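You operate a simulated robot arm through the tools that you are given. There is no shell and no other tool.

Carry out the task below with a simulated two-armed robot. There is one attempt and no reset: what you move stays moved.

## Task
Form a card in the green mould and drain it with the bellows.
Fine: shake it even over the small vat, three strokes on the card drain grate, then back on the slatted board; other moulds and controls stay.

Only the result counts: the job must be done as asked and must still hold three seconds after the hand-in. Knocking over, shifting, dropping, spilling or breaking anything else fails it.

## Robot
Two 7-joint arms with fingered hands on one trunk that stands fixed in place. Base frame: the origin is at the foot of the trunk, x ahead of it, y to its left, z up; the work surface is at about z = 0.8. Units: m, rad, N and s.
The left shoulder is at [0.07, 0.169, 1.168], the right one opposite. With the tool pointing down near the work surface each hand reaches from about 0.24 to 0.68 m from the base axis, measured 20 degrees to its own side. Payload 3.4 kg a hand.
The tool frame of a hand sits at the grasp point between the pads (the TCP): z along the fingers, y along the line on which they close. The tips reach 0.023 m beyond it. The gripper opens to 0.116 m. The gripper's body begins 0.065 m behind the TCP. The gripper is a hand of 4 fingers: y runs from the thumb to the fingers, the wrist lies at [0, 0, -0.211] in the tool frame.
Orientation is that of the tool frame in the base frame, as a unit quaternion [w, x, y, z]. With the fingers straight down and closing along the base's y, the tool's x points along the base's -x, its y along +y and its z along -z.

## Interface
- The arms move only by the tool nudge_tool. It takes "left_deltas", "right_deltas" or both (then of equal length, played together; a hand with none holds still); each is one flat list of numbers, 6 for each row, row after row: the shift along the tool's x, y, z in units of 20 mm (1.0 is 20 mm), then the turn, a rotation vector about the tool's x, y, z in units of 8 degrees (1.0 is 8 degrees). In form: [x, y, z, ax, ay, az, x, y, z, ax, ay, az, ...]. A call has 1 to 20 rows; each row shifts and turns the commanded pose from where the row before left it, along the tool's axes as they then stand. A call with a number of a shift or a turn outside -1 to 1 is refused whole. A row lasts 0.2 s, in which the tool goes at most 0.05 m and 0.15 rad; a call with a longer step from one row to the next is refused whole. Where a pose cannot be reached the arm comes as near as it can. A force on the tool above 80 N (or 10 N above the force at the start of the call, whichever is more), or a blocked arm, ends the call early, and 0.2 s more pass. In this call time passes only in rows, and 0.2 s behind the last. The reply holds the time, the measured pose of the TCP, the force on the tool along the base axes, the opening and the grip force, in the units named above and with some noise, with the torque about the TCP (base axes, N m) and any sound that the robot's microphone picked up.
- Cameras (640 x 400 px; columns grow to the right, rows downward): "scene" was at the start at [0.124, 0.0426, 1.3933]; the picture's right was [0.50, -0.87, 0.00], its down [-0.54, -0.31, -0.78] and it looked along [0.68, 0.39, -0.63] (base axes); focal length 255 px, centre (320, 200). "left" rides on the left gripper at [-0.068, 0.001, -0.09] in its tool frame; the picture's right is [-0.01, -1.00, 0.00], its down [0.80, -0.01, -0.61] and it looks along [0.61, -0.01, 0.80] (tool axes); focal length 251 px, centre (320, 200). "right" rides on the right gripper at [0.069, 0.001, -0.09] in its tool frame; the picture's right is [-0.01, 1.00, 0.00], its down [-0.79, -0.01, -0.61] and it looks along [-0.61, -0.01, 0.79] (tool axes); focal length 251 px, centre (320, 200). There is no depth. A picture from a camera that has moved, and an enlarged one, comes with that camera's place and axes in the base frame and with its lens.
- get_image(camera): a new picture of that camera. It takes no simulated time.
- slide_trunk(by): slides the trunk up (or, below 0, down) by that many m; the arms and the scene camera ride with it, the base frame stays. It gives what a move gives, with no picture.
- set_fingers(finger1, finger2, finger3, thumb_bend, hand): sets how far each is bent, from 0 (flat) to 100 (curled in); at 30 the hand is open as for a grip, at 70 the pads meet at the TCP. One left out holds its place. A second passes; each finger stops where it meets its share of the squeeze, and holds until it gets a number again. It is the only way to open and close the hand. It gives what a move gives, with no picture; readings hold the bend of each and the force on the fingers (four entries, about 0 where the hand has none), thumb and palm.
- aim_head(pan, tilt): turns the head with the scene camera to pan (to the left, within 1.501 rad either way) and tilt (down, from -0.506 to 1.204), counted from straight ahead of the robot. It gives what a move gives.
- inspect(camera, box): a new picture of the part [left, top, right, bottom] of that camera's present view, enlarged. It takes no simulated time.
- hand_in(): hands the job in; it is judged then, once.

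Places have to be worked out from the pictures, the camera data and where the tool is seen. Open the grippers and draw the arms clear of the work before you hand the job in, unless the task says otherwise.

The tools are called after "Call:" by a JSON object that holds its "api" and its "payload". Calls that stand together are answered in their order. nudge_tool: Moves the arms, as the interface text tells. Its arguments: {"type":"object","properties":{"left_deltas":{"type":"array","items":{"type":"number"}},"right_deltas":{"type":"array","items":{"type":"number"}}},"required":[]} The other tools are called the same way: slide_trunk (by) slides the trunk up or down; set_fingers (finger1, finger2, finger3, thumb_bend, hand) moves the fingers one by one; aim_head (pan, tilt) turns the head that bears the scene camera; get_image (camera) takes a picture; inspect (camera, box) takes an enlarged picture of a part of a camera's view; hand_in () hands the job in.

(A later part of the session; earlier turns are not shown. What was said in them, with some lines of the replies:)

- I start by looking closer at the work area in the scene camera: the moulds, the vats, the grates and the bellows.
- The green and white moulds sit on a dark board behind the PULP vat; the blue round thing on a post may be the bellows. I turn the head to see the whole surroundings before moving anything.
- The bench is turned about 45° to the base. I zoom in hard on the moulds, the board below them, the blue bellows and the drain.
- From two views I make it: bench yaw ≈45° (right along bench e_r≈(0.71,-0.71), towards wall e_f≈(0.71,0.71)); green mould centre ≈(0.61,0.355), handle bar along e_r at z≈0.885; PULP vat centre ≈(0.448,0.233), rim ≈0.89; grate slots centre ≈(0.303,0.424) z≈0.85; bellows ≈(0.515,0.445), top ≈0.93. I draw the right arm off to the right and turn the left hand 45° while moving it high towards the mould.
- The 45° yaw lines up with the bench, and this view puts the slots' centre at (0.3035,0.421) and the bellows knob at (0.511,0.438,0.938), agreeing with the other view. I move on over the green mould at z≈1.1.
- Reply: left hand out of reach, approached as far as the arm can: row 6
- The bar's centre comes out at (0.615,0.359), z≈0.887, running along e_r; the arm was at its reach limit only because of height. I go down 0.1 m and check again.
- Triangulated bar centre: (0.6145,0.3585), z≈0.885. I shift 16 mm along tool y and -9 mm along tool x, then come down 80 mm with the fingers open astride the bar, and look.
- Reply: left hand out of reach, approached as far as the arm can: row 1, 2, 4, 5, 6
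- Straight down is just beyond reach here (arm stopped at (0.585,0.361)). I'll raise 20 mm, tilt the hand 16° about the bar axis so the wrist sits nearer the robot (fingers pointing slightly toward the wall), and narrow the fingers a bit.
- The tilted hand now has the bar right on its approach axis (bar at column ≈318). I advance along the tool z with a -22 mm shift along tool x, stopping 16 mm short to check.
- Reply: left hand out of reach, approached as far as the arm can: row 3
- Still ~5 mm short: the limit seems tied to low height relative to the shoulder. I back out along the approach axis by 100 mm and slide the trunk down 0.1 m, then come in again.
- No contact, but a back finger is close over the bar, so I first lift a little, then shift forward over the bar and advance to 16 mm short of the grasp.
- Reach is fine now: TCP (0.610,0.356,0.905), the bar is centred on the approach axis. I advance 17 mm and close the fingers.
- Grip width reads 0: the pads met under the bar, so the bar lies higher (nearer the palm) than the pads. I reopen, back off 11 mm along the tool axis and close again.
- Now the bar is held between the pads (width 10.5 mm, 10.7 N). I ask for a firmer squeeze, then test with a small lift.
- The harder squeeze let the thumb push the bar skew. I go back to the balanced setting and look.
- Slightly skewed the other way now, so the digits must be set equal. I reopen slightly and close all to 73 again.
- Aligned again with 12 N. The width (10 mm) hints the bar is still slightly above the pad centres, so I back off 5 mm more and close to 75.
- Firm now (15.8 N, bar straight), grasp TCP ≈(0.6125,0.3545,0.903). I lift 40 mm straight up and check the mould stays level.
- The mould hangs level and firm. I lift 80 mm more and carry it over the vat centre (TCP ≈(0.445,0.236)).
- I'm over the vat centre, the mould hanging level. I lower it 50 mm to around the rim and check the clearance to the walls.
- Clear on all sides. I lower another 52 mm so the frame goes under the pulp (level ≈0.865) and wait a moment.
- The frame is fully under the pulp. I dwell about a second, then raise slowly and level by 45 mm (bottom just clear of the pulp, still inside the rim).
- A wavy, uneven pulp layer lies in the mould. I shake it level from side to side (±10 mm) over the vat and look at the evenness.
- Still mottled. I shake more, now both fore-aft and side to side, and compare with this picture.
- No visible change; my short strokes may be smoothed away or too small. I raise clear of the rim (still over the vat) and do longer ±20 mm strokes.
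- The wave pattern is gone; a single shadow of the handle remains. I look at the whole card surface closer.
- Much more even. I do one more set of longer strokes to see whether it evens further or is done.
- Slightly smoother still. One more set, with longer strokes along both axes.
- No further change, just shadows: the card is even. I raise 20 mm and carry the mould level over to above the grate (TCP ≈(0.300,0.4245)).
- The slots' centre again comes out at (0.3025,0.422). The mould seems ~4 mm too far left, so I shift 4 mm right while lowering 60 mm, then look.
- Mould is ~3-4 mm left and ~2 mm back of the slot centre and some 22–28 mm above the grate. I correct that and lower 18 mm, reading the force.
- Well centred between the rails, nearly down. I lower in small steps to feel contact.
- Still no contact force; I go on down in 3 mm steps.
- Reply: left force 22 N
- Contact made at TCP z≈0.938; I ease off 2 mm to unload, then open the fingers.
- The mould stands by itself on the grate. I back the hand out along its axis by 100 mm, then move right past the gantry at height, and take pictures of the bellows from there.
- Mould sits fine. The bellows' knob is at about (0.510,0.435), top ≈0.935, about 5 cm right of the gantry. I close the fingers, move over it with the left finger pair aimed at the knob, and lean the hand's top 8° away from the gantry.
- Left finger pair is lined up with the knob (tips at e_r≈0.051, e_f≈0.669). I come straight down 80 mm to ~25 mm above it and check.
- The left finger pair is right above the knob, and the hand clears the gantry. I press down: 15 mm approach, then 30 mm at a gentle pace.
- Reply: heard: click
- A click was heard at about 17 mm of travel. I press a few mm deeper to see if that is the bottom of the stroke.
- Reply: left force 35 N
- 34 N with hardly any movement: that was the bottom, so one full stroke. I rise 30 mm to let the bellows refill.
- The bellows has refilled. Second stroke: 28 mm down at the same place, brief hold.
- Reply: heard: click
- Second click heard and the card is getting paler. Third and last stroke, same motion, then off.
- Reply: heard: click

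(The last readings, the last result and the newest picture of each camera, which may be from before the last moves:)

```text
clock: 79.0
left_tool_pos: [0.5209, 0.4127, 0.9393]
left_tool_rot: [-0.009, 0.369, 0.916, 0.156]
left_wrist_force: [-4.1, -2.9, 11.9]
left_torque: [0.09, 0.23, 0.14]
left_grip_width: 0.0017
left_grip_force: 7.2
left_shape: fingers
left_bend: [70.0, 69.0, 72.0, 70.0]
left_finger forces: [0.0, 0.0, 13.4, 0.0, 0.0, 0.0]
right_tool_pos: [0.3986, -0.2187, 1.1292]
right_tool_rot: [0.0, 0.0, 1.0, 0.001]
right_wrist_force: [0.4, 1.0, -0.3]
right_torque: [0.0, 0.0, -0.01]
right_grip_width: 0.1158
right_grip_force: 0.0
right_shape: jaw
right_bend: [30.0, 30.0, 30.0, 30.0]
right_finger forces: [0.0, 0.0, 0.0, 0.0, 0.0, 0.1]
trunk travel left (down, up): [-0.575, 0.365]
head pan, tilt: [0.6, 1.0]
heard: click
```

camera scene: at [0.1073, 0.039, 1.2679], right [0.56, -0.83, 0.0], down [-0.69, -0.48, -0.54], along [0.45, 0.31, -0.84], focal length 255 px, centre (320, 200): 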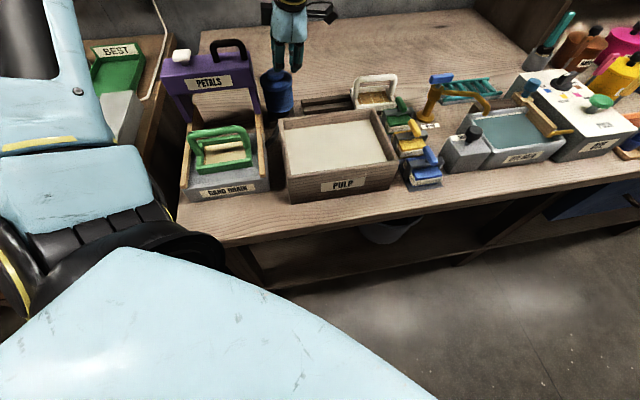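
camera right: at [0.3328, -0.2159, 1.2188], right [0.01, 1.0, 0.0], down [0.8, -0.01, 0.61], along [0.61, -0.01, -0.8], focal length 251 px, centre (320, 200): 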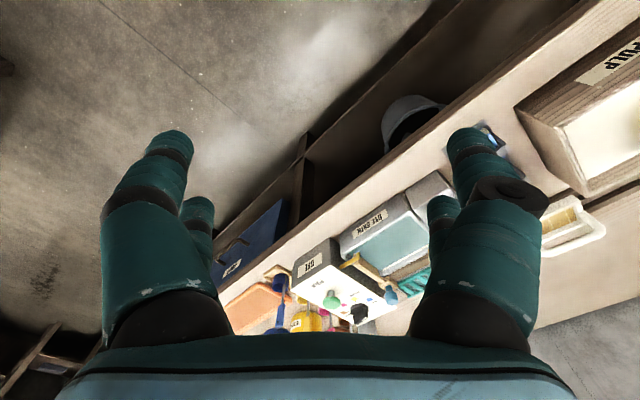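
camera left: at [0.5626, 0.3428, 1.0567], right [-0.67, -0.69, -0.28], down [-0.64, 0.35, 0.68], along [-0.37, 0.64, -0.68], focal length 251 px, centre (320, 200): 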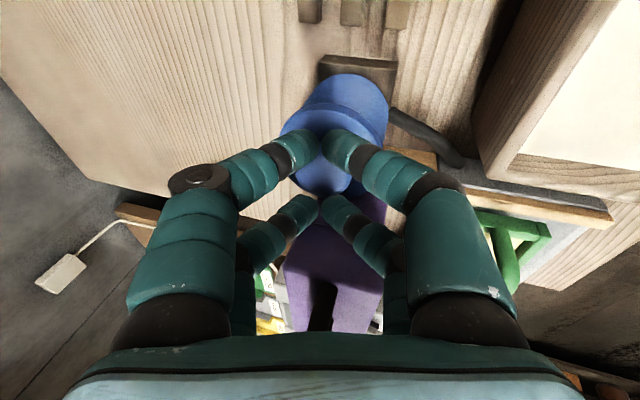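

Third click: three strokes done. I lift off straight up, undo the lean and draw back in front of the gantry, reversing my earlier path exactly.

Call:
{"api": "nudge_tool", "payload": {"left_deltas": [0.067, 0.138, -0.476, 0, 0, 0, 0.067, 0.138, -0.476, 0, 0, 0, 0.134, 0.276, -0.952, 0, 0, 0, 0.134, 0.276, -0.952, 0, 0, 0, 0.134, 0.276, -0.952, 0, 0, 0, 0.134, 0.276, -0.952, 0, 0, 0, 0.134, 0.276, -0.952, 0, 0, 0, 0.0276, 0.057, -0.196, 0, 0, 0, 0, 0, 0, 0, -1, 0, 0, -0.961, -0.276, 0, 0, 0, 0, -0.961, -0.276, 0, 0, 0, 0, -0.961, -0.276, 0, 0, 0, 0, -0.961, -0.276, 0, 0, 0, 0, -0.961, -0.276, 0, 0, 0, 0, -0.961, -0.276, 0, 0, 0, 0, -0.961, -0.276, 0, 0, 0, 0, -0.961, -0.276, 0, 0, 0, 0, -0.961, -0.276, 0, 0, 0, 0.25, -0.43, -0.124, 0, 0, 0, 0, 0, 0, 0, 0, 0]}}

Call:
{"api": "inspect", "payload": {"camera": "scene", "box": [160, 30, 320, 200]}}

Call:
{"api": "inspect", "payload": {"camera": "scene", "box": [175, 110, 275, 200]}}

```text
clock: 83.2
left_tool_pos: [0.3848, 0.2834, 1.0602]
left_tool_rot: [0.054, 0.379, 0.915, 0.128]
left_wrist_force: [-0.2, 0.2, 0.7]
left_torque: [0.01, 0.03, -0.01]
left_grip_width: 0.0014
left_grip_force: 0.1
left_shape: fingers
left_bend: [70.0, 70.0, 70.0, 70.0]
left_finger forces: [0.0, 0.0, 0.1, 0.0, 0.0, 0.0]
right_tool_pos: [0.4007, -0.2163, 1.1281]
right_tool_rot: [0.0, 0.0, 1.0, 0.0]
right_wrist_force: [-0.1, 0.3, 0.2]
right_torque: [0.01, -0.01, 0.0]
right_grip_width: 0.1159
right_grip_force: 0.1
right_shape: jaw
right_bend: [30.0, 30.0, 30.0, 30.0]
right_finger forces: [0.1, 0.1, 0.0, 0.0, 0.0, 0.0]
trunk travel left (down, up): [-0.575, 0.365]
head pan, tilt: [0.6, 1.0]
```

```text
2.35 times, centred on (240, 115) of scene
camera zoom: at [0.1074, 0.0388, 1.2679], right [0.56, -0.83, 0.0], down [-0.69, -0.48, -0.54], along [0.45, 0.31, -0.84], focal length 600 px, centre (508, 400)
```

zoom: 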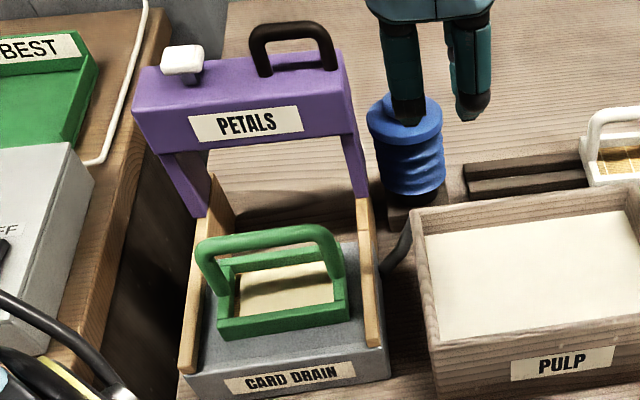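

```text
4.44 times, centred on (225, 155) of scene
camera zoom: at [0.1074, 0.0388, 1.2679], right [0.56, -0.83, 0.0], down [-0.69, -0.48, -0.54], along [0.45, 0.31, -0.84], focal length 1134 px, centre (742, 400)
```

zoom: 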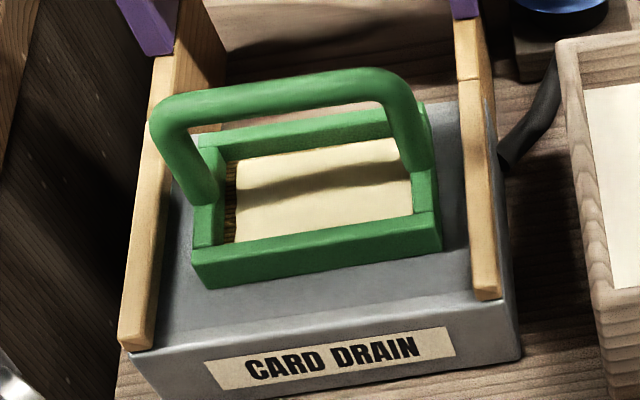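

Bellows back up, card drained. I open the fingers, go back over the mould and down onto its handle.

Call:
{"api": "set_fingers", "payload": {"hand": "left", "finger1": 48, "finger2": 48, "finger3": 48, "thumb_bend": 48}}

Call:
{"api": "nudge_tool", "payload": {"left_deltas": [1, 0, 0, 0, 0, 0, 1, 0, 0, 0, 0, 0, 1, 0, 0, 0, 0, 0, 1, 0, 0, 0, 0, 0, 1, 0, 0, 0, 0, 0, 1, 0, 0, 0, 0, 0, 1, 0, 0, 0, 0, 0, 0.65, 0, 0, 0, 0, 0, 0, 0, 1, 0, 0, 0, 0, 0, 1, 0, 0, 0, 0, 0, 1, 0, 0, 0, 0, 0, 1, 0, 0, 0, 0, 0, 0, 0, 0, 0]}}

Call:
{"api": "get_image", "payload": {"camera": "left"}}

```text
clock: 84.2
left_tool_pos: [0.384, 0.2842, 1.0604]
left_tool_rot: [0.054, 0.378, 0.915, 0.129]
left_wrist_force: [-0.8, 0.3, 0.4]
left_torque: [0.0, 0.03, 0.01]
left_grip_width: 0.0635
left_grip_force: 0.1
left_shape: fingers
left_bend: [48.0, 48.0, 48.0, 48.0]
left_finger forces: [0.0, 0.1, 0.1, 0.0, 0.1, 0.1]
right_tool_pos: [0.401, -0.2172, 1.127]
right_tool_rot: [0.0, 0.0, 1.0, 0.0]
right_wrist_force: [-0.1, 0.0, 0.1]
right_torque: [0.0, 0.04, 0.0]
right_grip_width: 0.1158
right_grip_force: 0.0
right_shape: jaw
right_bend: [30.0, 30.0, 30.0, 30.0]
right_finger forces: [0.0, 0.0, 0.0, 0.0, 0.0, 0.0]
trunk travel left (down, up): [-0.575, 0.365]
head pan, tilt: [0.6, 1.0]
```

```text
clock: 87.0
left_tool_pos: [0.2924, 0.4085, 0.9825]
left_tool_rot: [0.053, 0.379, 0.915, 0.127]
left_wrist_force: [0.3, 0.9, -0.5]
left_torque: [0.02, -0.01, 0.01]
left_grip_width: 0.0637
left_grip_force: 0.1
left_shape: fingers
left_bend: [48.0, 48.0, 48.0, 48.0]
left_finger forces: [0.0, 0.0, 0.0, 0.1, 0.0, 0.0]
right_tool_pos: [0.4009, -0.2165, 1.1286]
right_tool_rot: [0.0, 0.001, 1.0, -0.001]
right_wrist_force: [0.6, 0.0, 0.4]
right_torque: [0.0, 0.0, 0.01]
right_grip_width: 0.1158
right_grip_force: 0.1
right_shape: jaw
right_bend: [30.0, 30.0, 30.0, 30.0]
right_finger forces: [0.1, 0.1, 0.0, 0.0, 0.0, 0.0]
trunk travel left (down, up): [-0.575, 0.365]
head pan, tilt: [0.6, 1.0]
```

```text
taken
camera left: at [0.3224, 0.3426, 1.0695], right [-0.67, -0.69, -0.28], down [-0.69, 0.44, 0.58], along [-0.28, 0.58, -0.77], focal length 251 px, centre (320, 200)
```

left: 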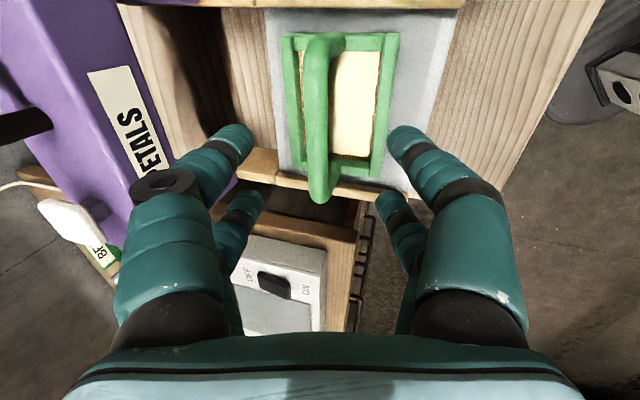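

The bar is centred between the fingers. I advance the last 46 mm and close evenly to 75.

Call:
{"api": "nudge_tool", "payload": {"left_deltas": [0, 0, 0.8, 0, 0, 0, 0, 0, 0.8, 0, 0, 0, 0, 0, 0.65, 0, 0, 0, 0, 0, 0, 0, 0, 0]}}

Call:
{"api": "get_image", "payload": {"camera": "left"}}

Call:
{"api": "set_fingers", "payload": {"hand": "left", "finger1": 75, "finger2": 75, "finger3": 75, "thumb_bend": 75}}

Call:
{"api": "get_image", "payload": {"camera": "left"}}

Call:
{"api": "inspect", "payload": {"camera": "scene", "box": [175, 110, 275, 200]}}

```text
clock: 88.0
left_tool_pos: [0.3008, 0.4172, 0.9385]
left_tool_rot: [0.055, 0.379, 0.915, 0.128]
left_wrist_force: [0.1, -0.1, 1.2]
left_torque: [0.0, -0.02, 0.01]
left_grip_width: 0.0635
left_grip_force: 0.1
left_shape: fingers
left_bend: [48.0, 48.0, 48.0, 48.0]
left_finger forces: [0.0, 0.1, 0.0, 0.1, 0.0, 0.1]
right_tool_pos: [0.4011, -0.2162, 1.128]
right_tool_rot: [0.0, 0.001, 1.0, 0.0]
right_wrist_force: [0.6, -0.4, -1.2]
right_torque: [-0.04, -0.01, 0.01]
right_grip_width: 0.1161
right_grip_force: 0.0
right_shape: jaw
right_bend: [30.0, 30.0, 30.0, 30.0]
right_finger forces: [0.0, 0.0, 0.0, 0.1, 0.0, 0.0]
trunk travel left (down, up): [-0.575, 0.365]
head pan, tilt: [0.6, 1.0]
```

```text
taken
camera left: at [0.3315, 0.3517, 1.0264], right [-0.67, -0.69, -0.28], down [-0.69, 0.44, 0.58], along [-0.28, 0.58, -0.77], focal length 251 px, centre (320, 200)
```

left: 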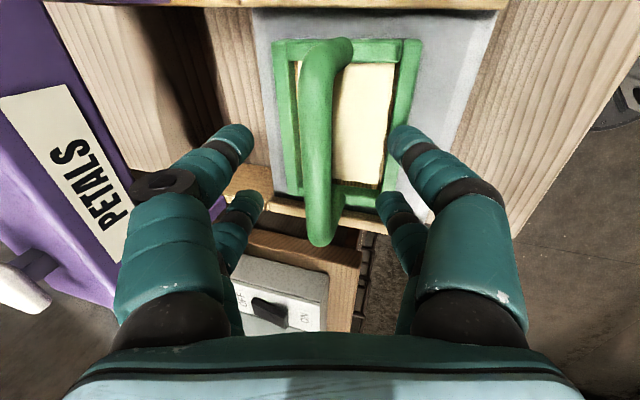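

```text
clock: 89.0
left_tool_pos: [0.3015, 0.4164, 0.9404]
left_tool_rot: [0.055, 0.379, 0.915, 0.128]
left_wrist_force: [0.7, 0.4, -0.3]
left_torque: [0.01, 0.0, -0.01]
left_grip_width: 0.0095
left_grip_force: 13.1
left_shape: fingers
left_bend: [70.0, 71.0, 71.0, 70.0]
left_finger forces: [6.7, 6.7, 6.2, 0.0, 7.4, 0.0]
right_tool_pos: [0.4013, -0.2158, 1.1293]
right_tool_rot: [0.0, 0.0, 1.0, -0.001]
right_wrist_force: [0.2, 0.3, -0.4]
right_torque: [0.03, 0.01, 0.02]
right_grip_width: 0.1157
right_grip_force: 0.0
right_shape: jaw
right_bend: [30.0, 30.0, 30.0, 30.0]
right_finger forces: [0.1, 0.1, 0.1, 0.0, 0.0, 0.0]
trunk travel left (down, up): [-0.575, 0.365]
head pan, tilt: [0.6, 1.0]
```

```text
taken
camera left: at [0.3316, 0.3517, 1.0265], right [-0.67, -0.69, -0.28], down [-0.69, 0.44, 0.58], along [-0.28, 0.58, -0.77], focal length 251 px, centre (320, 200)
```

left: 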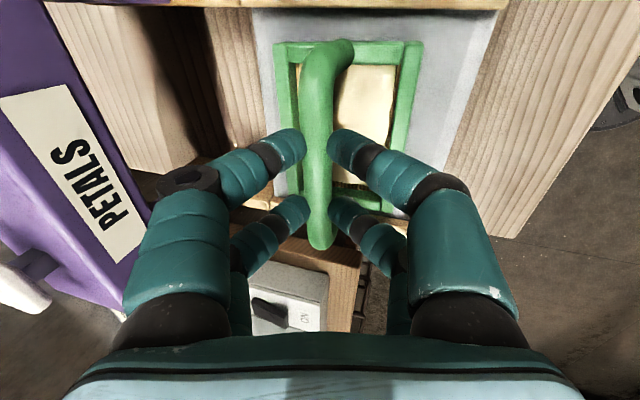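

```text
4.44 times, centred on (225, 155) of scene
camera zoom: at [0.1072, 0.039, 1.2679], right [0.56, -0.83, 0.0], down [-0.69, -0.48, -0.54], along [0.45, 0.31, -0.84], focal length 1134 px, centre (742, 400)
```

zoom: 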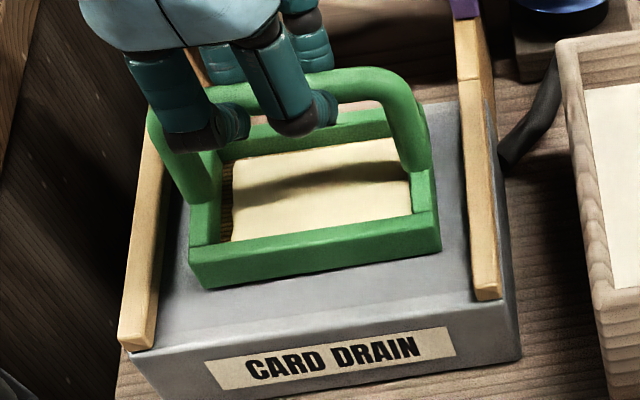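

Gripped as before (13 N). I lift 100 mm straight up and carry the mould right, over the vat side.

Call:
{"api": "nudge_tool", "payload": {"left_deltas": [0, 0.138, -0.48, 0, 0, 0, 0, 0.138, -0.48, 0, 0, 0, 0, 0.276, -0.961, 0, 0, 0, 0, 0.276, -0.961, 0, 0, 0, 0, 0.276, -0.961, 0, 0, 0, 0, 0.276, -0.961, 0, 0, 0, 0, 0, 0, 0, 0, 0]}}

Call:
{"api": "inspect", "payload": {"camera": "scene", "box": [150, 60, 310, 200]}}

Call:
{"api": "get_image", "payload": {"camera": "left"}}

```text
clock: 90.6
left_tool_pos: [0.3019, 0.4165, 1.0411]
left_tool_rot: [0.054, 0.379, 0.915, 0.127]
left_wrist_force: [-0.2, 0.0, -1.7]
left_torque: [0.01, 0.02, 0.02]
left_grip_width: 0.0092
left_grip_force: 12.5
left_shape: fingers
left_bend: [70.0, 71.0, 71.0, 70.0]
left_finger forces: [6.2, 6.3, 5.7, 0.1, 6.9, 0.0]
right_tool_pos: [0.4012, -0.2162, 1.1286]
right_tool_rot: [0.0, 0.0, 1.0, 0.0]
right_wrist_force: [0.3, 0.4, 0.0]
right_torque: [-0.04, 0.02, -0.03]
right_grip_width: 0.1157
right_grip_force: 0.1
right_shape: jaw
right_bend: [30.0, 30.0, 30.0, 30.0]
right_finger forces: [0.0, 0.0, 0.0, 0.0, 0.1, 0.1]
trunk travel left (down, up): [-0.575, 0.365]
head pan, tilt: [0.6, 1.0]
```

```text
2.86 times, centred on (230, 130) of scene
camera zoom: at [0.1071, 0.039, 1.2679], right [0.56, -0.83, 0.0], down [-0.69, -0.48, -0.54], along [0.45, 0.31, -0.84], focal length 729 px, centre (577, 400)
```

zoom: 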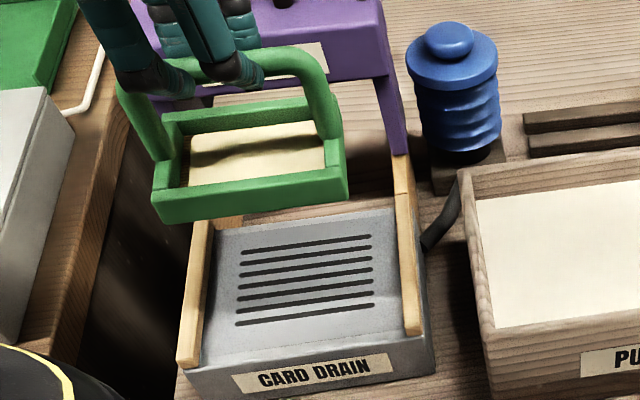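

```text
taken
camera left: at [0.3318, 0.3517, 1.1267], right [-0.67, -0.69, -0.27], down [-0.69, 0.44, 0.58], along [-0.28, 0.58, -0.77], focal length 251 px, centre (320, 200)
```

left: 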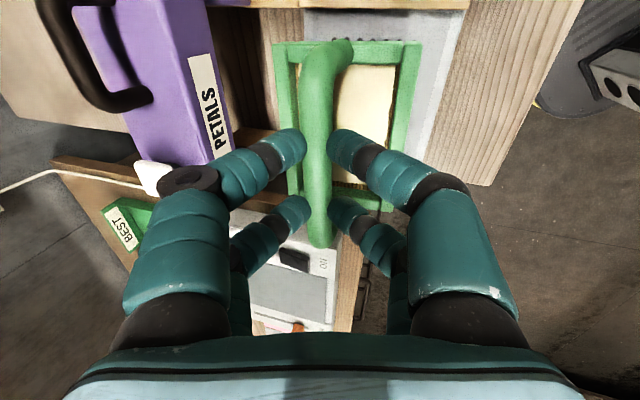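

Lifted level with the card in it. I carry it right 262 mm along the bench, in front of the gantry and bellows.

Call:
{"api": "nudge_tool", "payload": {"left_deltas": [-1, 0, 0, 0, 0, 0, -1, 0, 0, 0, 0, 0, -1, 0, 0, 0, 0, 0, -1, 0, 0, 0, 0, 0, -1, 0, 0, 0, 0, 0, -1, 0, 0, 0, 0, 0, -1, 0, 0, 0, 0, 0, -1, 0, 0, 0, 0, 0, -1, 0, 0, 0, 0, 0, -1, 0, 0, 0, 0, 0, -1, 0, 0, 0, 0, 0, -1, 0, 0, 0, 0, 0, -1, 0, 0, 0, 0, 0, -0.08, 0, 0, 0, 0, 0, 0, 0, 0, 0, 0, 0]}}

Call:
{"api": "get_image", "payload": {"camera": "scene"}}

```text
clock: 93.8
left_tool_pos: [0.4872, 0.2313, 1.0405]
left_tool_rot: [0.054, 0.379, 0.915, 0.129]
left_wrist_force: [0.9, 0.2, -0.9]
left_torque: [0.0, 0.01, 0.01]
left_grip_width: 0.0081
left_grip_force: 11.9
left_shape: fingers
left_bend: [71.0, 72.0, 72.0, 70.0]
left_finger forces: [5.9, 5.6, 5.5, 0.0, 6.1, 0.1]
right_tool_pos: [0.3996, -0.2158, 1.1289]
right_tool_rot: [0.0, 0.001, 1.0, 0.0]
right_wrist_force: [0.1, 0.3, -0.4]
right_torque: [0.04, -0.02, 0.0]
right_grip_width: 0.1157
right_grip_force: 0.1
right_shape: jaw
right_bend: [30.0, 30.0, 30.0, 30.0]
right_finger forces: [0.1, 0.1, 0.0, 0.0, 0.1, 0.0]
trunk travel left (down, up): [-0.575, 0.365]
head pan, tilt: [0.6, 1.0]
```

```text
taken
camera scene: at [0.1073, 0.0388, 1.2679], right [0.56, -0.83, 0.0], down [-0.69, -0.48, -0.54], along [0.45, 0.31, -0.84], focal length 255 px, centre (320, 200)
```

scene: 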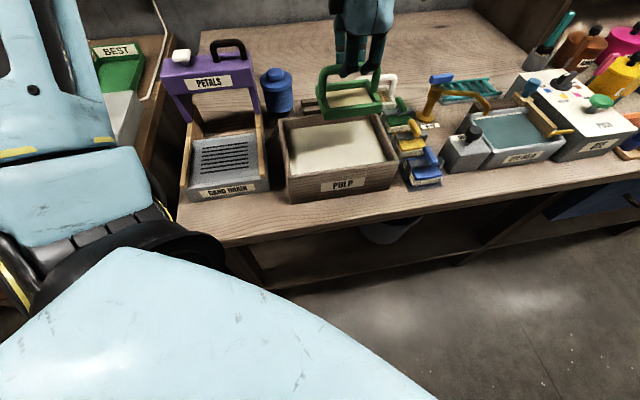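

Grip width has crept from 9.5 to 8 mm, so I check how the bar sits in the fingers before moving on.

Call:
{"api": "get_image", "payload": {"camera": "left"}}

Call:
{"api": "inspect", "payload": {"camera": "scene", "box": [290, 20, 410, 125]}}

```text
taken
camera left: at [0.5172, 0.166, 1.126], right [-0.67, -0.69, -0.28], down [-0.69, 0.44, 0.58], along [-0.28, 0.58, -0.77], focal length 251 px, centre (320, 200)
```

left: 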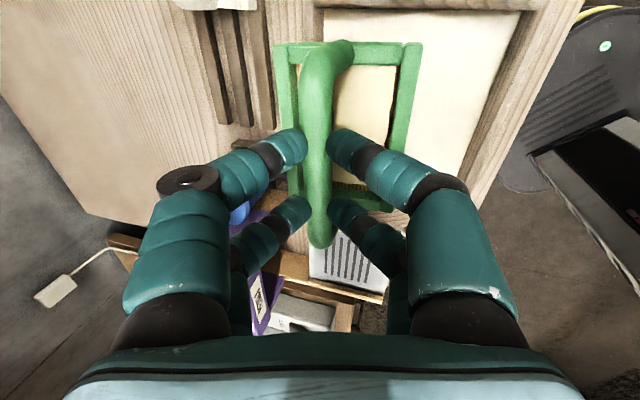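

```text
3.81 times, centred on (350, 72) of scene
camera zoom: at [0.1073, 0.0388, 1.2679], right [0.56, -0.83, 0.0], down [-0.69, -0.48, -0.54], along [0.45, 0.31, -0.84], focal length 972 px, centre (206, 686)
```

zoom: 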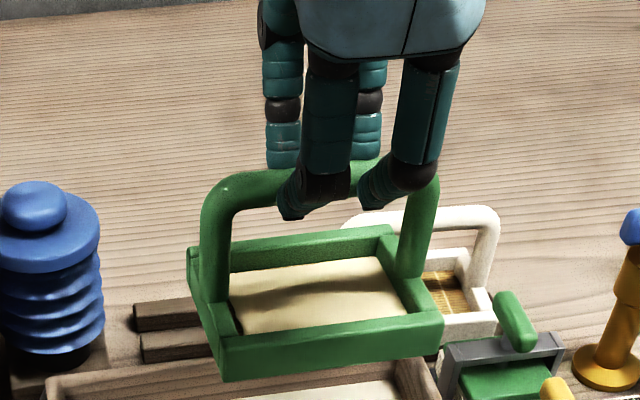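

The fingers close under the bar and the creep just pushes it slightly toward the palm, so it's safely caged. I move 176 mm toward the wall, over the slatted board.

Call:
{"api": "nudge_tool", "payload": {"left_deltas": [0, 0.961, 0.276, 0, 0, 0, 0, 0.961, 0.276, 0, 0, 0, 0, 0.961, 0.276, 0, 0, 0, 0, 0.961, 0.276, 0, 0, 0, 0, 0.961, 0.276, 0, 0, 0, 0, 0.961, 0.276, 0, 0, 0, 0, 0.961, 0.276, 0, 0, 0, 0, 0.961, 0.276, 0, 0, 0, 0, 0.754, 0.217, 0, 0, 0, 0, 0, 0, 0, 0, 0]}}

Call:
{"api": "get_image", "payload": {"camera": "left"}}

Call:
{"api": "inspect", "payload": {"camera": "scene", "box": [285, 20, 405, 125]}}

```text
clock: 96.0
left_tool_pos: [0.6112, 0.3565, 1.0411]
left_tool_rot: [0.053, 0.379, 0.915, 0.128]
left_wrist_force: [0.1, 0.5, -0.3]
left_torque: [0.05, 0.0, -0.02]
left_grip_width: 0.0082
left_grip_force: 11.2
left_shape: fingers
left_bend: [71.0, 72.0, 72.0, 70.0]
left_finger forces: [5.7, 5.4, 5.2, 0.1, 6.0, 0.1]
right_tool_pos: [0.4001, -0.2165, 1.1285]
right_tool_rot: [-0.001, 0.0, 1.0, 0.0]
right_wrist_force: [0.3, 0.2, -0.8]
right_torque: [0.01, -0.02, -0.06]
right_grip_width: 0.116
right_grip_force: 0.1
right_shape: jaw
right_bend: [30.0, 30.0, 30.0, 30.0]
right_finger forces: [0.0, 0.0, 0.0, 0.0, 0.0, 0.1]
trunk travel left (down, up): [-0.575, 0.365]
head pan, tilt: [0.6, 1.0]
```

```text
taken
camera left: at [0.6414, 0.2911, 1.1266], right [-0.67, -0.69, -0.27], down [-0.69, 0.44, 0.58], along [-0.28, 0.58, -0.77], focal length 251 px, centre (320, 200)
```

left: 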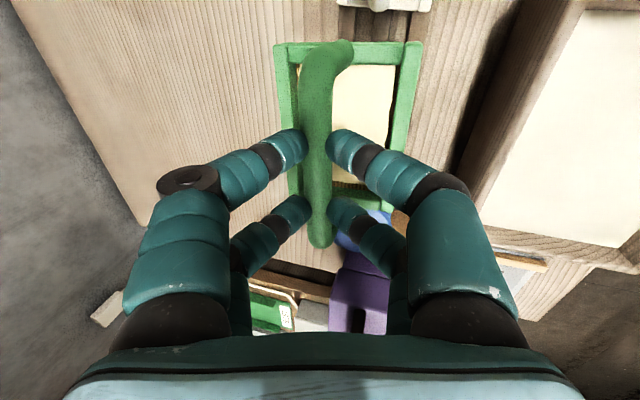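

```text
3.81 times, centred on (345, 72) of scene
camera zoom: at [0.1069, 0.0388, 1.268], right [0.56, -0.83, 0.0], down [-0.69, -0.48, -0.54], along [0.45, 0.31, -0.84], focal length 972 px, centre (225, 686)
```

zoom: 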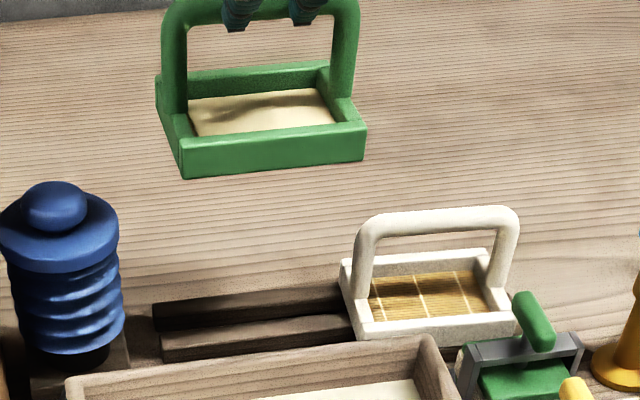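

Over its old place. I lower 115 mm and check against the white mould and the slats.

Call:
{"api": "nudge_tool", "payload": {"left_deltas": [0, -0.276, 0.961, 0, 0, 0, 0, -0.276, 0.961, 0, 0, 0, 0, -0.276, 0.961, 0, 0, 0, 0, -0.276, 0.961, 0, 0, 0, 0, -0.276, 0.961, 0, 0, 0, 0, -0.207, 0.72, 0, 0, 0, 0, 0, 0, 0, 0, 0]}}

Call:
{"api": "get_image", "payload": {"camera": "left"}}

Call:
{"api": "inspect", "payload": {"camera": "scene", "box": [285, 50, 405, 125]}}

```text
clock: 97.6
left_tool_pos: [0.6104, 0.3561, 0.9249]
left_tool_rot: [0.054, 0.378, 0.915, 0.129]
left_wrist_force: [0.7, -0.4, -0.3]
left_torque: [-0.03, 0.01, 0.0]
left_grip_width: 0.0077
left_grip_force: 10.6
left_shape: fingers
left_bend: [71.0, 72.0, 72.0, 70.0]
left_finger forces: [5.5, 5.3, 4.9, 0.0, 6.0, 0.0]
right_tool_pos: [0.4006, -0.2156, 1.1294]
right_tool_rot: [0.0, 0.0, 1.0, 0.0]
right_wrist_force: [-0.4, -0.3, -0.7]
right_torque: [0.0, -0.01, 0.0]
right_grip_width: 0.1159
right_grip_force: 0.1
right_shape: jaw
right_bend: [30.0, 30.0, 30.0, 30.0]
right_finger forces: [0.0, 0.0, 0.0, 0.0, 0.0, 0.1]
trunk travel left (down, up): [-0.575, 0.365]
head pan, tilt: [0.6, 1.0]
```

```text
taken
camera left: at [0.6404, 0.2906, 1.0113], right [-0.67, -0.69, -0.28], down [-0.69, 0.44, 0.58], along [-0.28, 0.58, -0.77], focal length 251 px, centre (320, 200)
```

left: 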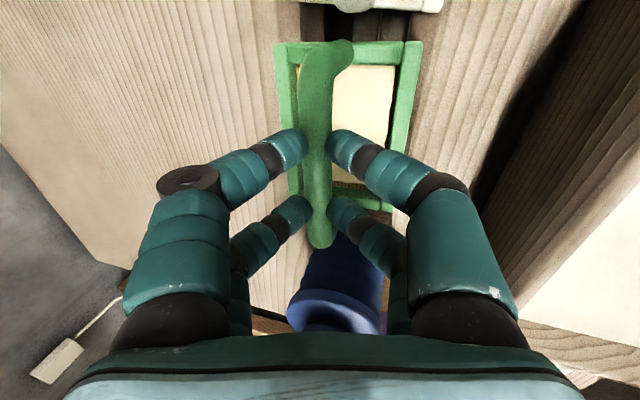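

```text
5.33 times, centred on (345, 88) of scene
camera zoom: at [0.1072, 0.0389, 1.2679], right [0.56, -0.83, 0.0], down [-0.69, -0.48, -0.54], along [0.45, 0.31, -0.84], focal length 1360 px, centre (187, 800)
```

zoom: 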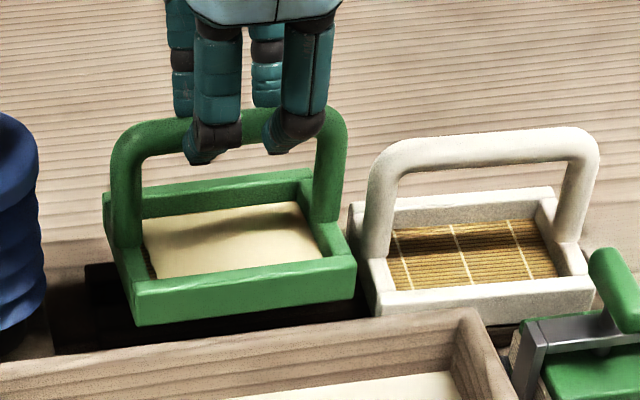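

Lined up with the original spot (within a few mm). I lower 16 mm, then feel for contact in small steps.

Call:
{"api": "nudge_tool", "payload": {"left_deltas": [0, -0.11, 0.384, 0, 0, 0, 0, -0.11, 0.384, 0, 0, 0, 0, 0, 0, 0, 0, 0]}}

Call:
{"api": "nudge_tool", "payload": {"left_deltas": [0, -0.041, 0.144, 0, 0, 0, 0, 0, 0, 0, 0, 0]}}

Call:
{"api": "nudge_tool", "payload": {"left_deltas": [0, -0.041, 0.144, 0, 0, 0, 0, 0, 0, 0, 0, 0]}}

Call:
{"api": "inspect", "payload": {"camera": "scene", "box": [285, 50, 405, 125]}}

```text
clock: 98.4
left_tool_pos: [0.6097, 0.3559, 0.9097]
left_tool_rot: [0.054, 0.379, 0.915, 0.128]
left_wrist_force: [0.0, -0.2, -0.1]
left_torque: [-0.02, 0.0, -0.01]
left_grip_width: 0.0078
left_grip_force: 10.6
left_shape: fingers
left_bend: [71.0, 72.0, 72.0, 70.0]
left_finger forces: [5.4, 5.2, 4.8, 0.1, 5.7, 0.0]
right_tool_pos: [0.4004, -0.2168, 1.1282]
right_tool_rot: [0.0, 0.0, 1.0, 0.0]
right_wrist_force: [0.0, -0.1, 0.0]
right_torque: [-0.02, 0.03, 0.0]
right_grip_width: 0.1161
right_grip_force: 0.1
right_shape: jaw
right_bend: [30.0, 30.0, 30.0, 30.0]
right_finger forces: [0.0, 0.0, 0.0, 0.0, 0.1, 0.0]
trunk travel left (down, up): [-0.575, 0.365]
head pan, tilt: [0.6, 1.0]
```

```text
clock: 99.0
left_tool_pos: [0.6116, 0.3559, 0.9075]
left_tool_rot: [0.054, 0.379, 0.915, 0.128]
left_wrist_force: [-0.2, 0.6, -0.6]
left_torque: [0.01, -0.01, -0.02]
left_grip_width: 0.0077
left_grip_force: 10.8
left_shape: fingers
left_bend: [71.0, 72.0, 72.0, 70.0]
left_finger forces: [5.4, 5.2, 4.8, 0.0, 5.8, 0.1]
right_tool_pos: [0.4004, -0.2162, 1.1294]
right_tool_rot: [0.0, 0.0, 1.0, 0.0]
right_wrist_force: [-0.9, 0.1, -1.0]
right_torque: [-0.02, 0.0, -0.04]
right_grip_width: 0.1158
right_grip_force: 0.1
right_shape: jaw
right_bend: [30.0, 30.0, 30.0, 30.0]
right_finger forces: [0.1, 0.0, 0.1, 0.0, 0.0, 0.1]
trunk travel left (down, up): [-0.575, 0.365]
head pan, tilt: [0.6, 1.0]
```

```text
clock: 99.6
left_tool_pos: [0.6103, 0.3553, 0.9041]
left_tool_rot: [0.053, 0.379, 0.915, 0.129]
left_wrist_force: [0.2, 0.9, 4.1]
left_torque: [0.01, -0.12, -0.01]
left_grip_width: 0.008
left_grip_force: 13.0
left_shape: fingers
left_bend: [71.0, 72.0, 72.0, 71.0]
left_finger forces: [8.8, 6.0, 4.3, 0.1, 6.8, 0.1]
right_tool_pos: [0.4005, -0.2154, 1.1286]
right_tool_rot: [0.0, 0.0, 1.0, 0.0]
right_wrist_force: [0.1, 0.6, 0.4]
right_torque: [0.02, -0.01, 0.01]
right_grip_width: 0.1159
right_grip_force: 0.0
right_shape: jaw
right_bend: [30.0, 30.0, 30.0, 30.0]
right_finger forces: [0.1, 0.0, 0.0, 0.1, 0.0, 0.0]
trunk travel left (down, up): [-0.575, 0.365]
head pan, tilt: [0.6, 1.0]
```

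```text
5.33 times, centred on (345, 88) of scene
camera zoom: at [0.1065, 0.0386, 1.2681], right [0.56, -0.83, 0.0], down [-0.69, -0.48, -0.54], along [0.45, 0.31, -0.84], focal length 1360 px, centre (187, 800)
```

zoom: 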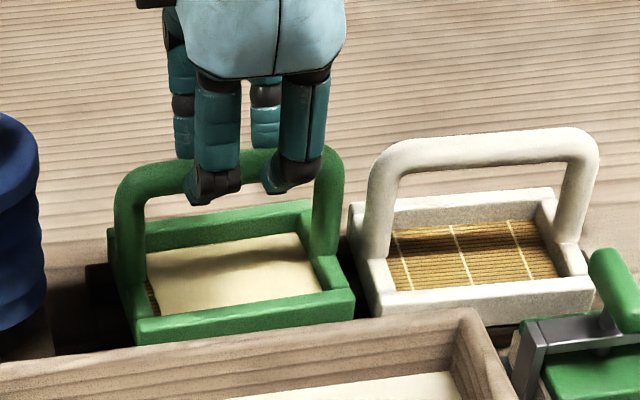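

Contact begins (4 N), position matches the original. I press 1.5 mm more to seat it flat, then open the fingers.

Call:
{"api": "nudge_tool", "payload": {"left_deltas": [0, -0.021, 0.072, 0, 0, 0, 0, 0, 0, 0, 0, 0]}}

Call:
{"api": "set_fingers", "payload": {"hand": "left", "finger1": 60, "finger2": 60, "finger3": 60, "thumb_bend": 60}}

Call:
{"api": "set_fingers", "payload": {"hand": "left", "finger1": 47, "finger2": 47, "finger3": 47, "thumb_bend": 47}}

Call:
{"api": "get_image", "payload": {"camera": "left"}}

Call:
{"api": "inspect", "payload": {"camera": "scene", "box": [285, 50, 405, 125]}}

```text
clock: 100.2
left_tool_pos: [0.6107, 0.3554, 0.9039]
left_tool_rot: [0.055, 0.378, 0.915, 0.128]
left_wrist_force: [2.1, 2.6, 10.9]
left_torque: [0.05, -0.19, -0.02]
left_grip_width: 0.0079
left_grip_force: 15.1
left_shape: fingers
left_bend: [71.0, 72.0, 72.0, 71.0]
left_finger forces: [10.6, 9.1, 4.6, 0.0, 6.9, 0.1]
right_tool_pos: [0.4003, -0.2166, 1.1285]
right_tool_rot: [0.001, 0.001, 1.0, 0.0]
right_wrist_force: [0.6, 0.2, 0.5]
right_torque: [0.0, -0.03, 0.0]
right_grip_width: 0.1159
right_grip_force: 0.1
right_shape: jaw
right_bend: [30.0, 30.0, 30.0, 30.0]
right_finger forces: [0.0, 0.1, 0.0, 0.0, 0.0, 0.0]
trunk travel left (down, up): [-0.575, 0.365]
head pan, tilt: [0.6, 1.0]
```

```text
clock: 101.2
left_tool_pos: [0.6109, 0.3557, 0.9021]
left_tool_rot: [0.054, 0.378, 0.915, 0.127]
left_wrist_force: [-0.5, -0.5, -0.2]
left_torque: [0.0, 0.03, -0.03]
left_grip_width: 0.0281
left_grip_force: 0.1
left_shape: fingers
left_bend: [60.0, 60.0, 60.0, 60.0]
left_finger forces: [0.1, 0.0, 0.0, 0.0, 0.0, 0.1]
right_tool_pos: [0.4014, -0.2171, 1.128]
right_tool_rot: [0.0, 0.0, 1.0, 0.0]
right_wrist_force: [0.0, -0.2, -0.8]
right_torque: [-0.03, 0.02, 0.0]
right_grip_width: 0.1158
right_grip_force: 0.0
right_shape: jaw
right_bend: [30.0, 30.0, 30.0, 30.0]
right_finger forces: [0.0, 0.0, 0.1, 0.1, 0.0, 0.1]
trunk travel left (down, up): [-0.575, 0.365]
head pan, tilt: [0.6, 1.0]
```

```text
clock: 102.2
left_tool_pos: [0.6116, 0.3557, 0.9021]
left_tool_rot: [0.054, 0.379, 0.915, 0.129]
left_wrist_force: [0.0, -0.2, -0.6]
left_torque: [0.0, 0.0, -0.01]
left_grip_width: 0.0663
left_grip_force: 0.2
left_shape: fingers
left_bend: [47.0, 47.0, 47.0, 47.0]
left_finger forces: [0.0, 0.0, 0.0, 0.0, 0.1, 0.0]
right_tool_pos: [0.4006, -0.2168, 1.1287]
right_tool_rot: [0.0, -0.001, 1.0, 0.0]
right_wrist_force: [0.4, 0.7, 0.4]
right_torque: [-0.02, 0.01, 0.0]
right_grip_width: 0.1158
right_grip_force: 0.1
right_shape: jaw
right_bend: [30.0, 30.0, 30.0, 30.0]
right_finger forces: [0.1, 0.0, 0.0, 0.0, 0.0, 0.1]
trunk travel left (down, up): [-0.575, 0.365]
head pan, tilt: [0.6, 1.0]
```

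```text
taken
camera left: at [0.6411, 0.2905, 0.9886], right [-0.67, -0.69, -0.28], down [-0.69, 0.44, 0.58], along [-0.28, 0.58, -0.77], focal length 251 px, centre (320, 200)
```

left: 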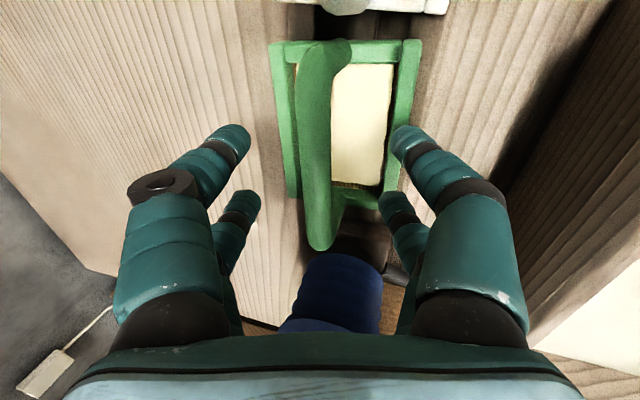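

```text
5.33 times, centred on (345, 88) of scene
camera zoom: at [0.1072, 0.0389, 1.2679], right [0.56, -0.83, 0.0], down [-0.69, -0.48, -0.54], along [0.45, 0.31, -0.84], focal length 1360 px, centre (187, 800)
```

zoom: 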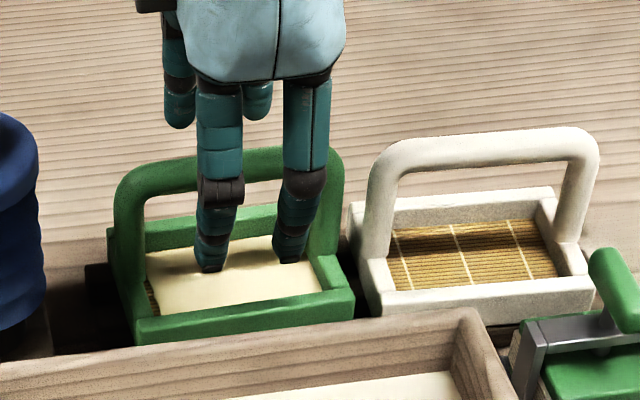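

The mould stands free on the board with fingers clear of it. I back out along the tool axis, rise, and draw the arm back over the front of the bench high up.

Call:
{"api": "nudge_tool", "payload": {"left_deltas": [0, 0, -0.5, 0, 0, 0, 0, 0, -1, 0, 0, 0, 0, 0, -1, 0, 0, 0, 0, 0, -1, 0, 0, 0, 0, 0, -1, 0, 0, 0, 0, 0, -1, 0, 0, 0, 0, 0, -1, 0, 0, 0, 0, 0, -1, 0, 0, 0, 0, 0, 0, 0, 0, 0]}}

Call:
{"api": "inspect", "payload": {"camera": "scene", "box": [285, 50, 405, 125]}}

Call:
{"api": "get_image", "payload": {"camera": "left"}}

```text
clock: 104.2
left_tool_pos: [0.5814, 0.3266, 1.0464]
left_tool_rot: [0.054, 0.378, 0.916, 0.127]
left_wrist_force: [0.1, 0.9, 0.5]
left_torque: [0.04, 0.01, 0.03]
left_grip_width: 0.0666
left_grip_force: 0.1
left_shape: fingers
left_bend: [47.0, 47.0, 47.0, 47.0]
left_finger forces: [0.1, 0.0, 0.0, 0.0, 0.0, 0.0]
right_tool_pos: [0.4021, -0.2157, 1.1278]
right_tool_rot: [0.0, 0.0, 1.0, 0.0]
right_wrist_force: [0.2, -0.1, 0.1]
right_torque: [-0.02, -0.02, 0.0]
right_grip_width: 0.1158
right_grip_force: 0.1
right_shape: jaw
right_bend: [30.0, 30.0, 30.0, 30.0]
right_finger forces: [0.0, 0.0, 0.0, 0.0, 0.0, 0.1]
trunk travel left (down, up): [-0.575, 0.365]
head pan, tilt: [0.6, 1.0]
```

```text
5.33 times, centred on (345, 88) of scene
camera zoom: at [0.1074, 0.039, 1.2679], right [0.56, -0.83, 0.0], down [-0.69, -0.48, -0.54], along [0.45, 0.31, -0.84], focal length 1360 px, centre (187, 800)
```

zoom: 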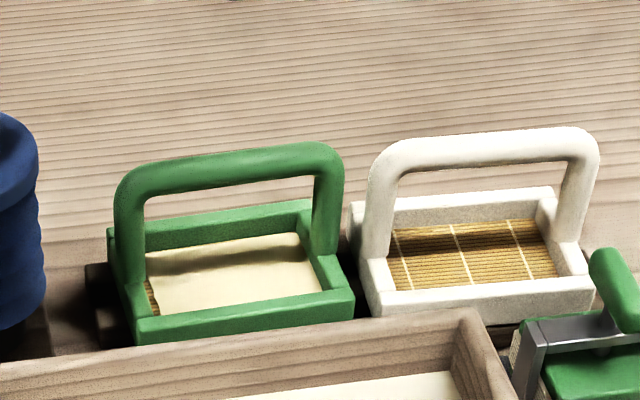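

```text
taken
camera left: at [0.6121, 0.262, 1.1326], right [-0.67, -0.69, -0.27], down [-0.69, 0.44, 0.58], along [-0.28, 0.58, -0.77], focal length 251 px, centre (320, 200)
```

left: 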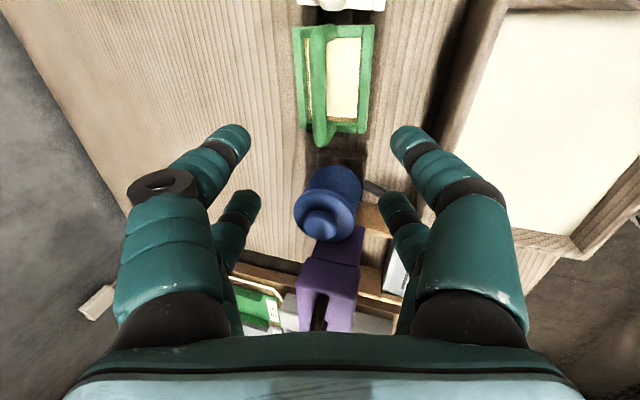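

All in place. I raise the trunk back to its start height, open the fingers fully and draw the left arm back to its start region.

Call:
{"api": "slide_trunk", "payload": {"by": 0.1}}

Call:
{"api": "set_fingers", "payload": {"hand": "left", "finger1": 30, "finger2": 30, "finger3": 30, "thumb_bend": 30}}

Call:
{"api": "nudge_tool", "payload": {"left_deltas": [0, -0.961, -0.276, 0, 0, 0, 0, -0.961, -0.276, 0, 0, 0, 0, -0.961, -0.276, 0, 0, 0, 0, -0.961, -0.276, 0, 0, 0, 0, -0.961, -0.276, 0, 0, 0, 0, -0.961, -0.276, 0, 0, 0, 0, -0.961, -0.276, 0, 0, 0, 0, -0.961, -0.276, 0, 0, 0, 1, -0.276, -0.4, 0, 0, 0, 1, 0, -0.4, 0, 0, 0, 1, 0, -0.4, 0, 0, 0, 1, 0, -0.4, 0, 0, 0, 1, 0, -0.4, 0, 0, 0, 1, 0, 0, 0, 0, 0, 1, 0, 0, 0, 0, 0, 1, 0, 0, 0, 0, 0, 1, 0, 0, 0, 0, 0, 1, 0, 0, 0, 0, 0, 0, 0, 0, 0, 0, 0]}}

Call:
{"api": "get_image", "payload": {"camera": "scene"}}

Call:
{"api": "inspect", "payload": {"camera": "scene", "box": [270, 80, 430, 180]}}

```text
clock: 105.5
left_tool_pos: [0.582, 0.3259, 1.1463]
left_tool_rot: [0.055, 0.379, 0.915, 0.128]
left_wrist_force: [0.5, -0.7, -0.8]
left_torque: [0.03, 0.01, 0.01]
left_grip_width: 0.0664
left_grip_force: 0.1
left_shape: fingers
left_bend: [47.0, 47.0, 47.0, 47.0]
left_finger forces: [0.0, 0.0, 0.0, 0.1, 0.0, 0.0]
right_tool_pos: [0.4003, -0.2161, 1.2288]
right_tool_rot: [0.0, 0.0, 1.0, 0.0]
right_wrist_force: [0.3, 1.1, 1.2]
right_torque: [0.03, -0.02, 0.02]
right_grip_width: 0.1157
right_grip_force: 0.0
right_shape: jaw
right_bend: [30.0, 30.0, 30.0, 30.0]
right_finger forces: [0.1, 0.0, 0.0, 0.0, 0.0, 0.1]
trunk travel left (down, up): [-0.675, 0.265]
head pan, tilt: [0.6, 1.0]
```

```text
clock: 106.5
left_tool_pos: [0.5823, 0.3268, 1.1456]
left_tool_rot: [0.053, 0.378, 0.915, 0.128]
left_wrist_force: [0.0, 0.0, 0.6]
left_torque: [0.03, 0.01, 0.02]
left_grip_width: 0.1163
left_grip_force: 0.0
left_shape: fingers
left_bend: [30.0, 30.0, 30.0, 30.0]
left_finger forces: [0.0, 0.0, 0.0, 0.1, 0.0, 0.0]
right_tool_pos: [0.4007, -0.2161, 1.2283]
right_tool_rot: [0.0, 0.0, 1.0, 0.0]
right_wrist_force: [-0.3, 0.1, -0.8]
right_torque: [0.05, 0.02, -0.02]
right_grip_width: 0.116
right_grip_force: 0.0
right_shape: jaw
right_bend: [30.0, 30.0, 30.0, 30.0]
right_finger forces: [0.0, 0.0, 0.0, 0.1, 0.1, 0.0]
trunk travel left (down, up): [-0.675, 0.265]
head pan, tilt: [0.6, 1.0]
```

```text
clock: 110.5
left_tool_pos: [0.3162, 0.3443, 1.1833]
left_tool_rot: [0.053, 0.378, 0.915, 0.129]
left_wrist_force: [0.7, -0.3, -0.6]
left_torque: [0.02, -0.02, -0.04]
left_grip_width: 0.1167
left_grip_force: 0.1
left_shape: fingers
left_bend: [30.0, 30.0, 30.0, 30.0]
left_finger forces: [0.0, 0.0, 0.0, 0.0, 0.1, 0.0]
right_tool_pos: [0.399, -0.2172, 1.2281]
right_tool_rot: [0.0, 0.0, 1.0, 0.0]
right_wrist_force: [-0.2, 0.3, 0.5]
right_torque: [0.01, 0.05, -0.02]
right_grip_width: 0.1161
right_grip_force: 0.1
right_shape: jaw
right_bend: [30.0, 30.0, 30.0, 30.0]
right_finger forces: [0.0, 0.0, 0.0, 0.1, 0.1, 0.0]
trunk travel left (down, up): [-0.675, 0.265]
head pan, tilt: [0.6, 1.0]
```

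```text
taken
camera scene: at [0.1074, 0.0383, 1.3679], right [0.56, -0.83, 0.0], down [-0.69, -0.48, -0.54], along [0.45, 0.31, -0.84], focal length 255 px, centre (320, 200)
```

scene: 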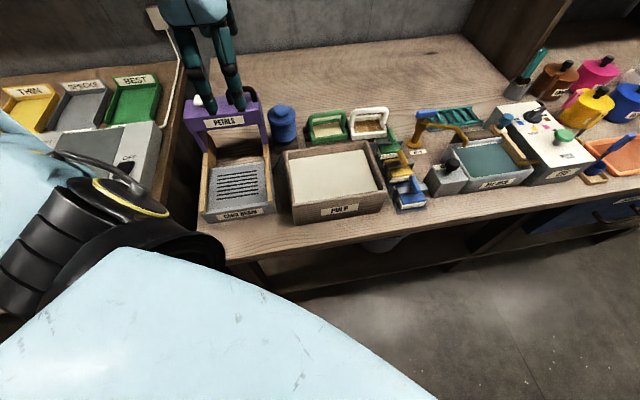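

```text
4.00 times, centred on (350, 130) of scene
camera zoom: at [0.1074, 0.0383, 1.3679], right [0.56, -0.83, 0.0], down [-0.69, -0.48, -0.54], along [0.45, 0.31, -0.84], focal length 1020 px, centre (200, 480)
```

zoom: 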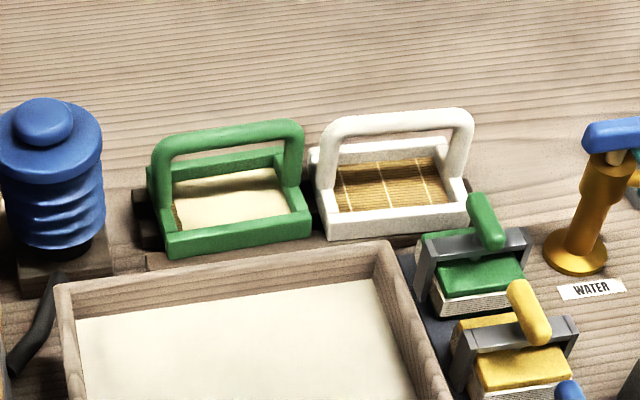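

The green mould sits back on the slatted board with an even, drained card; the white mould, gantry, bellows and everything else are as they were, and both hands are open and clear. I hand in.

Call:
{"api": "hand_in", "payload": {}}

```text
The job is handed in.
```

I formed a card in the green mould, drained it with the bellows, put the mould back on the slatted board and handed the job in. The result of the judging has not been shown to me.

- **Forming:** I dipped the green mould in the PULP vat, which I took to be the small vat. I shook it over the vat until the waves in the pulp were gone. A narrow strip of bare mesh still shows along one end of the card.
- **Draining:** With the mould on the card drain grate I gave the bellows three strokes. Each gave a click, and the bellows rose again each time.
- **Return:** The mould stands back on the slatted board within a few millimetres of where it began, with the card in it.
- **Rest of the bench:** In the last pictures the white mould, the petals gantry and the other controls look as they did at the start. I saw nothing spilled or knocked over.

Both hands are open and clear of the work, and the trunk is back at its starting height.
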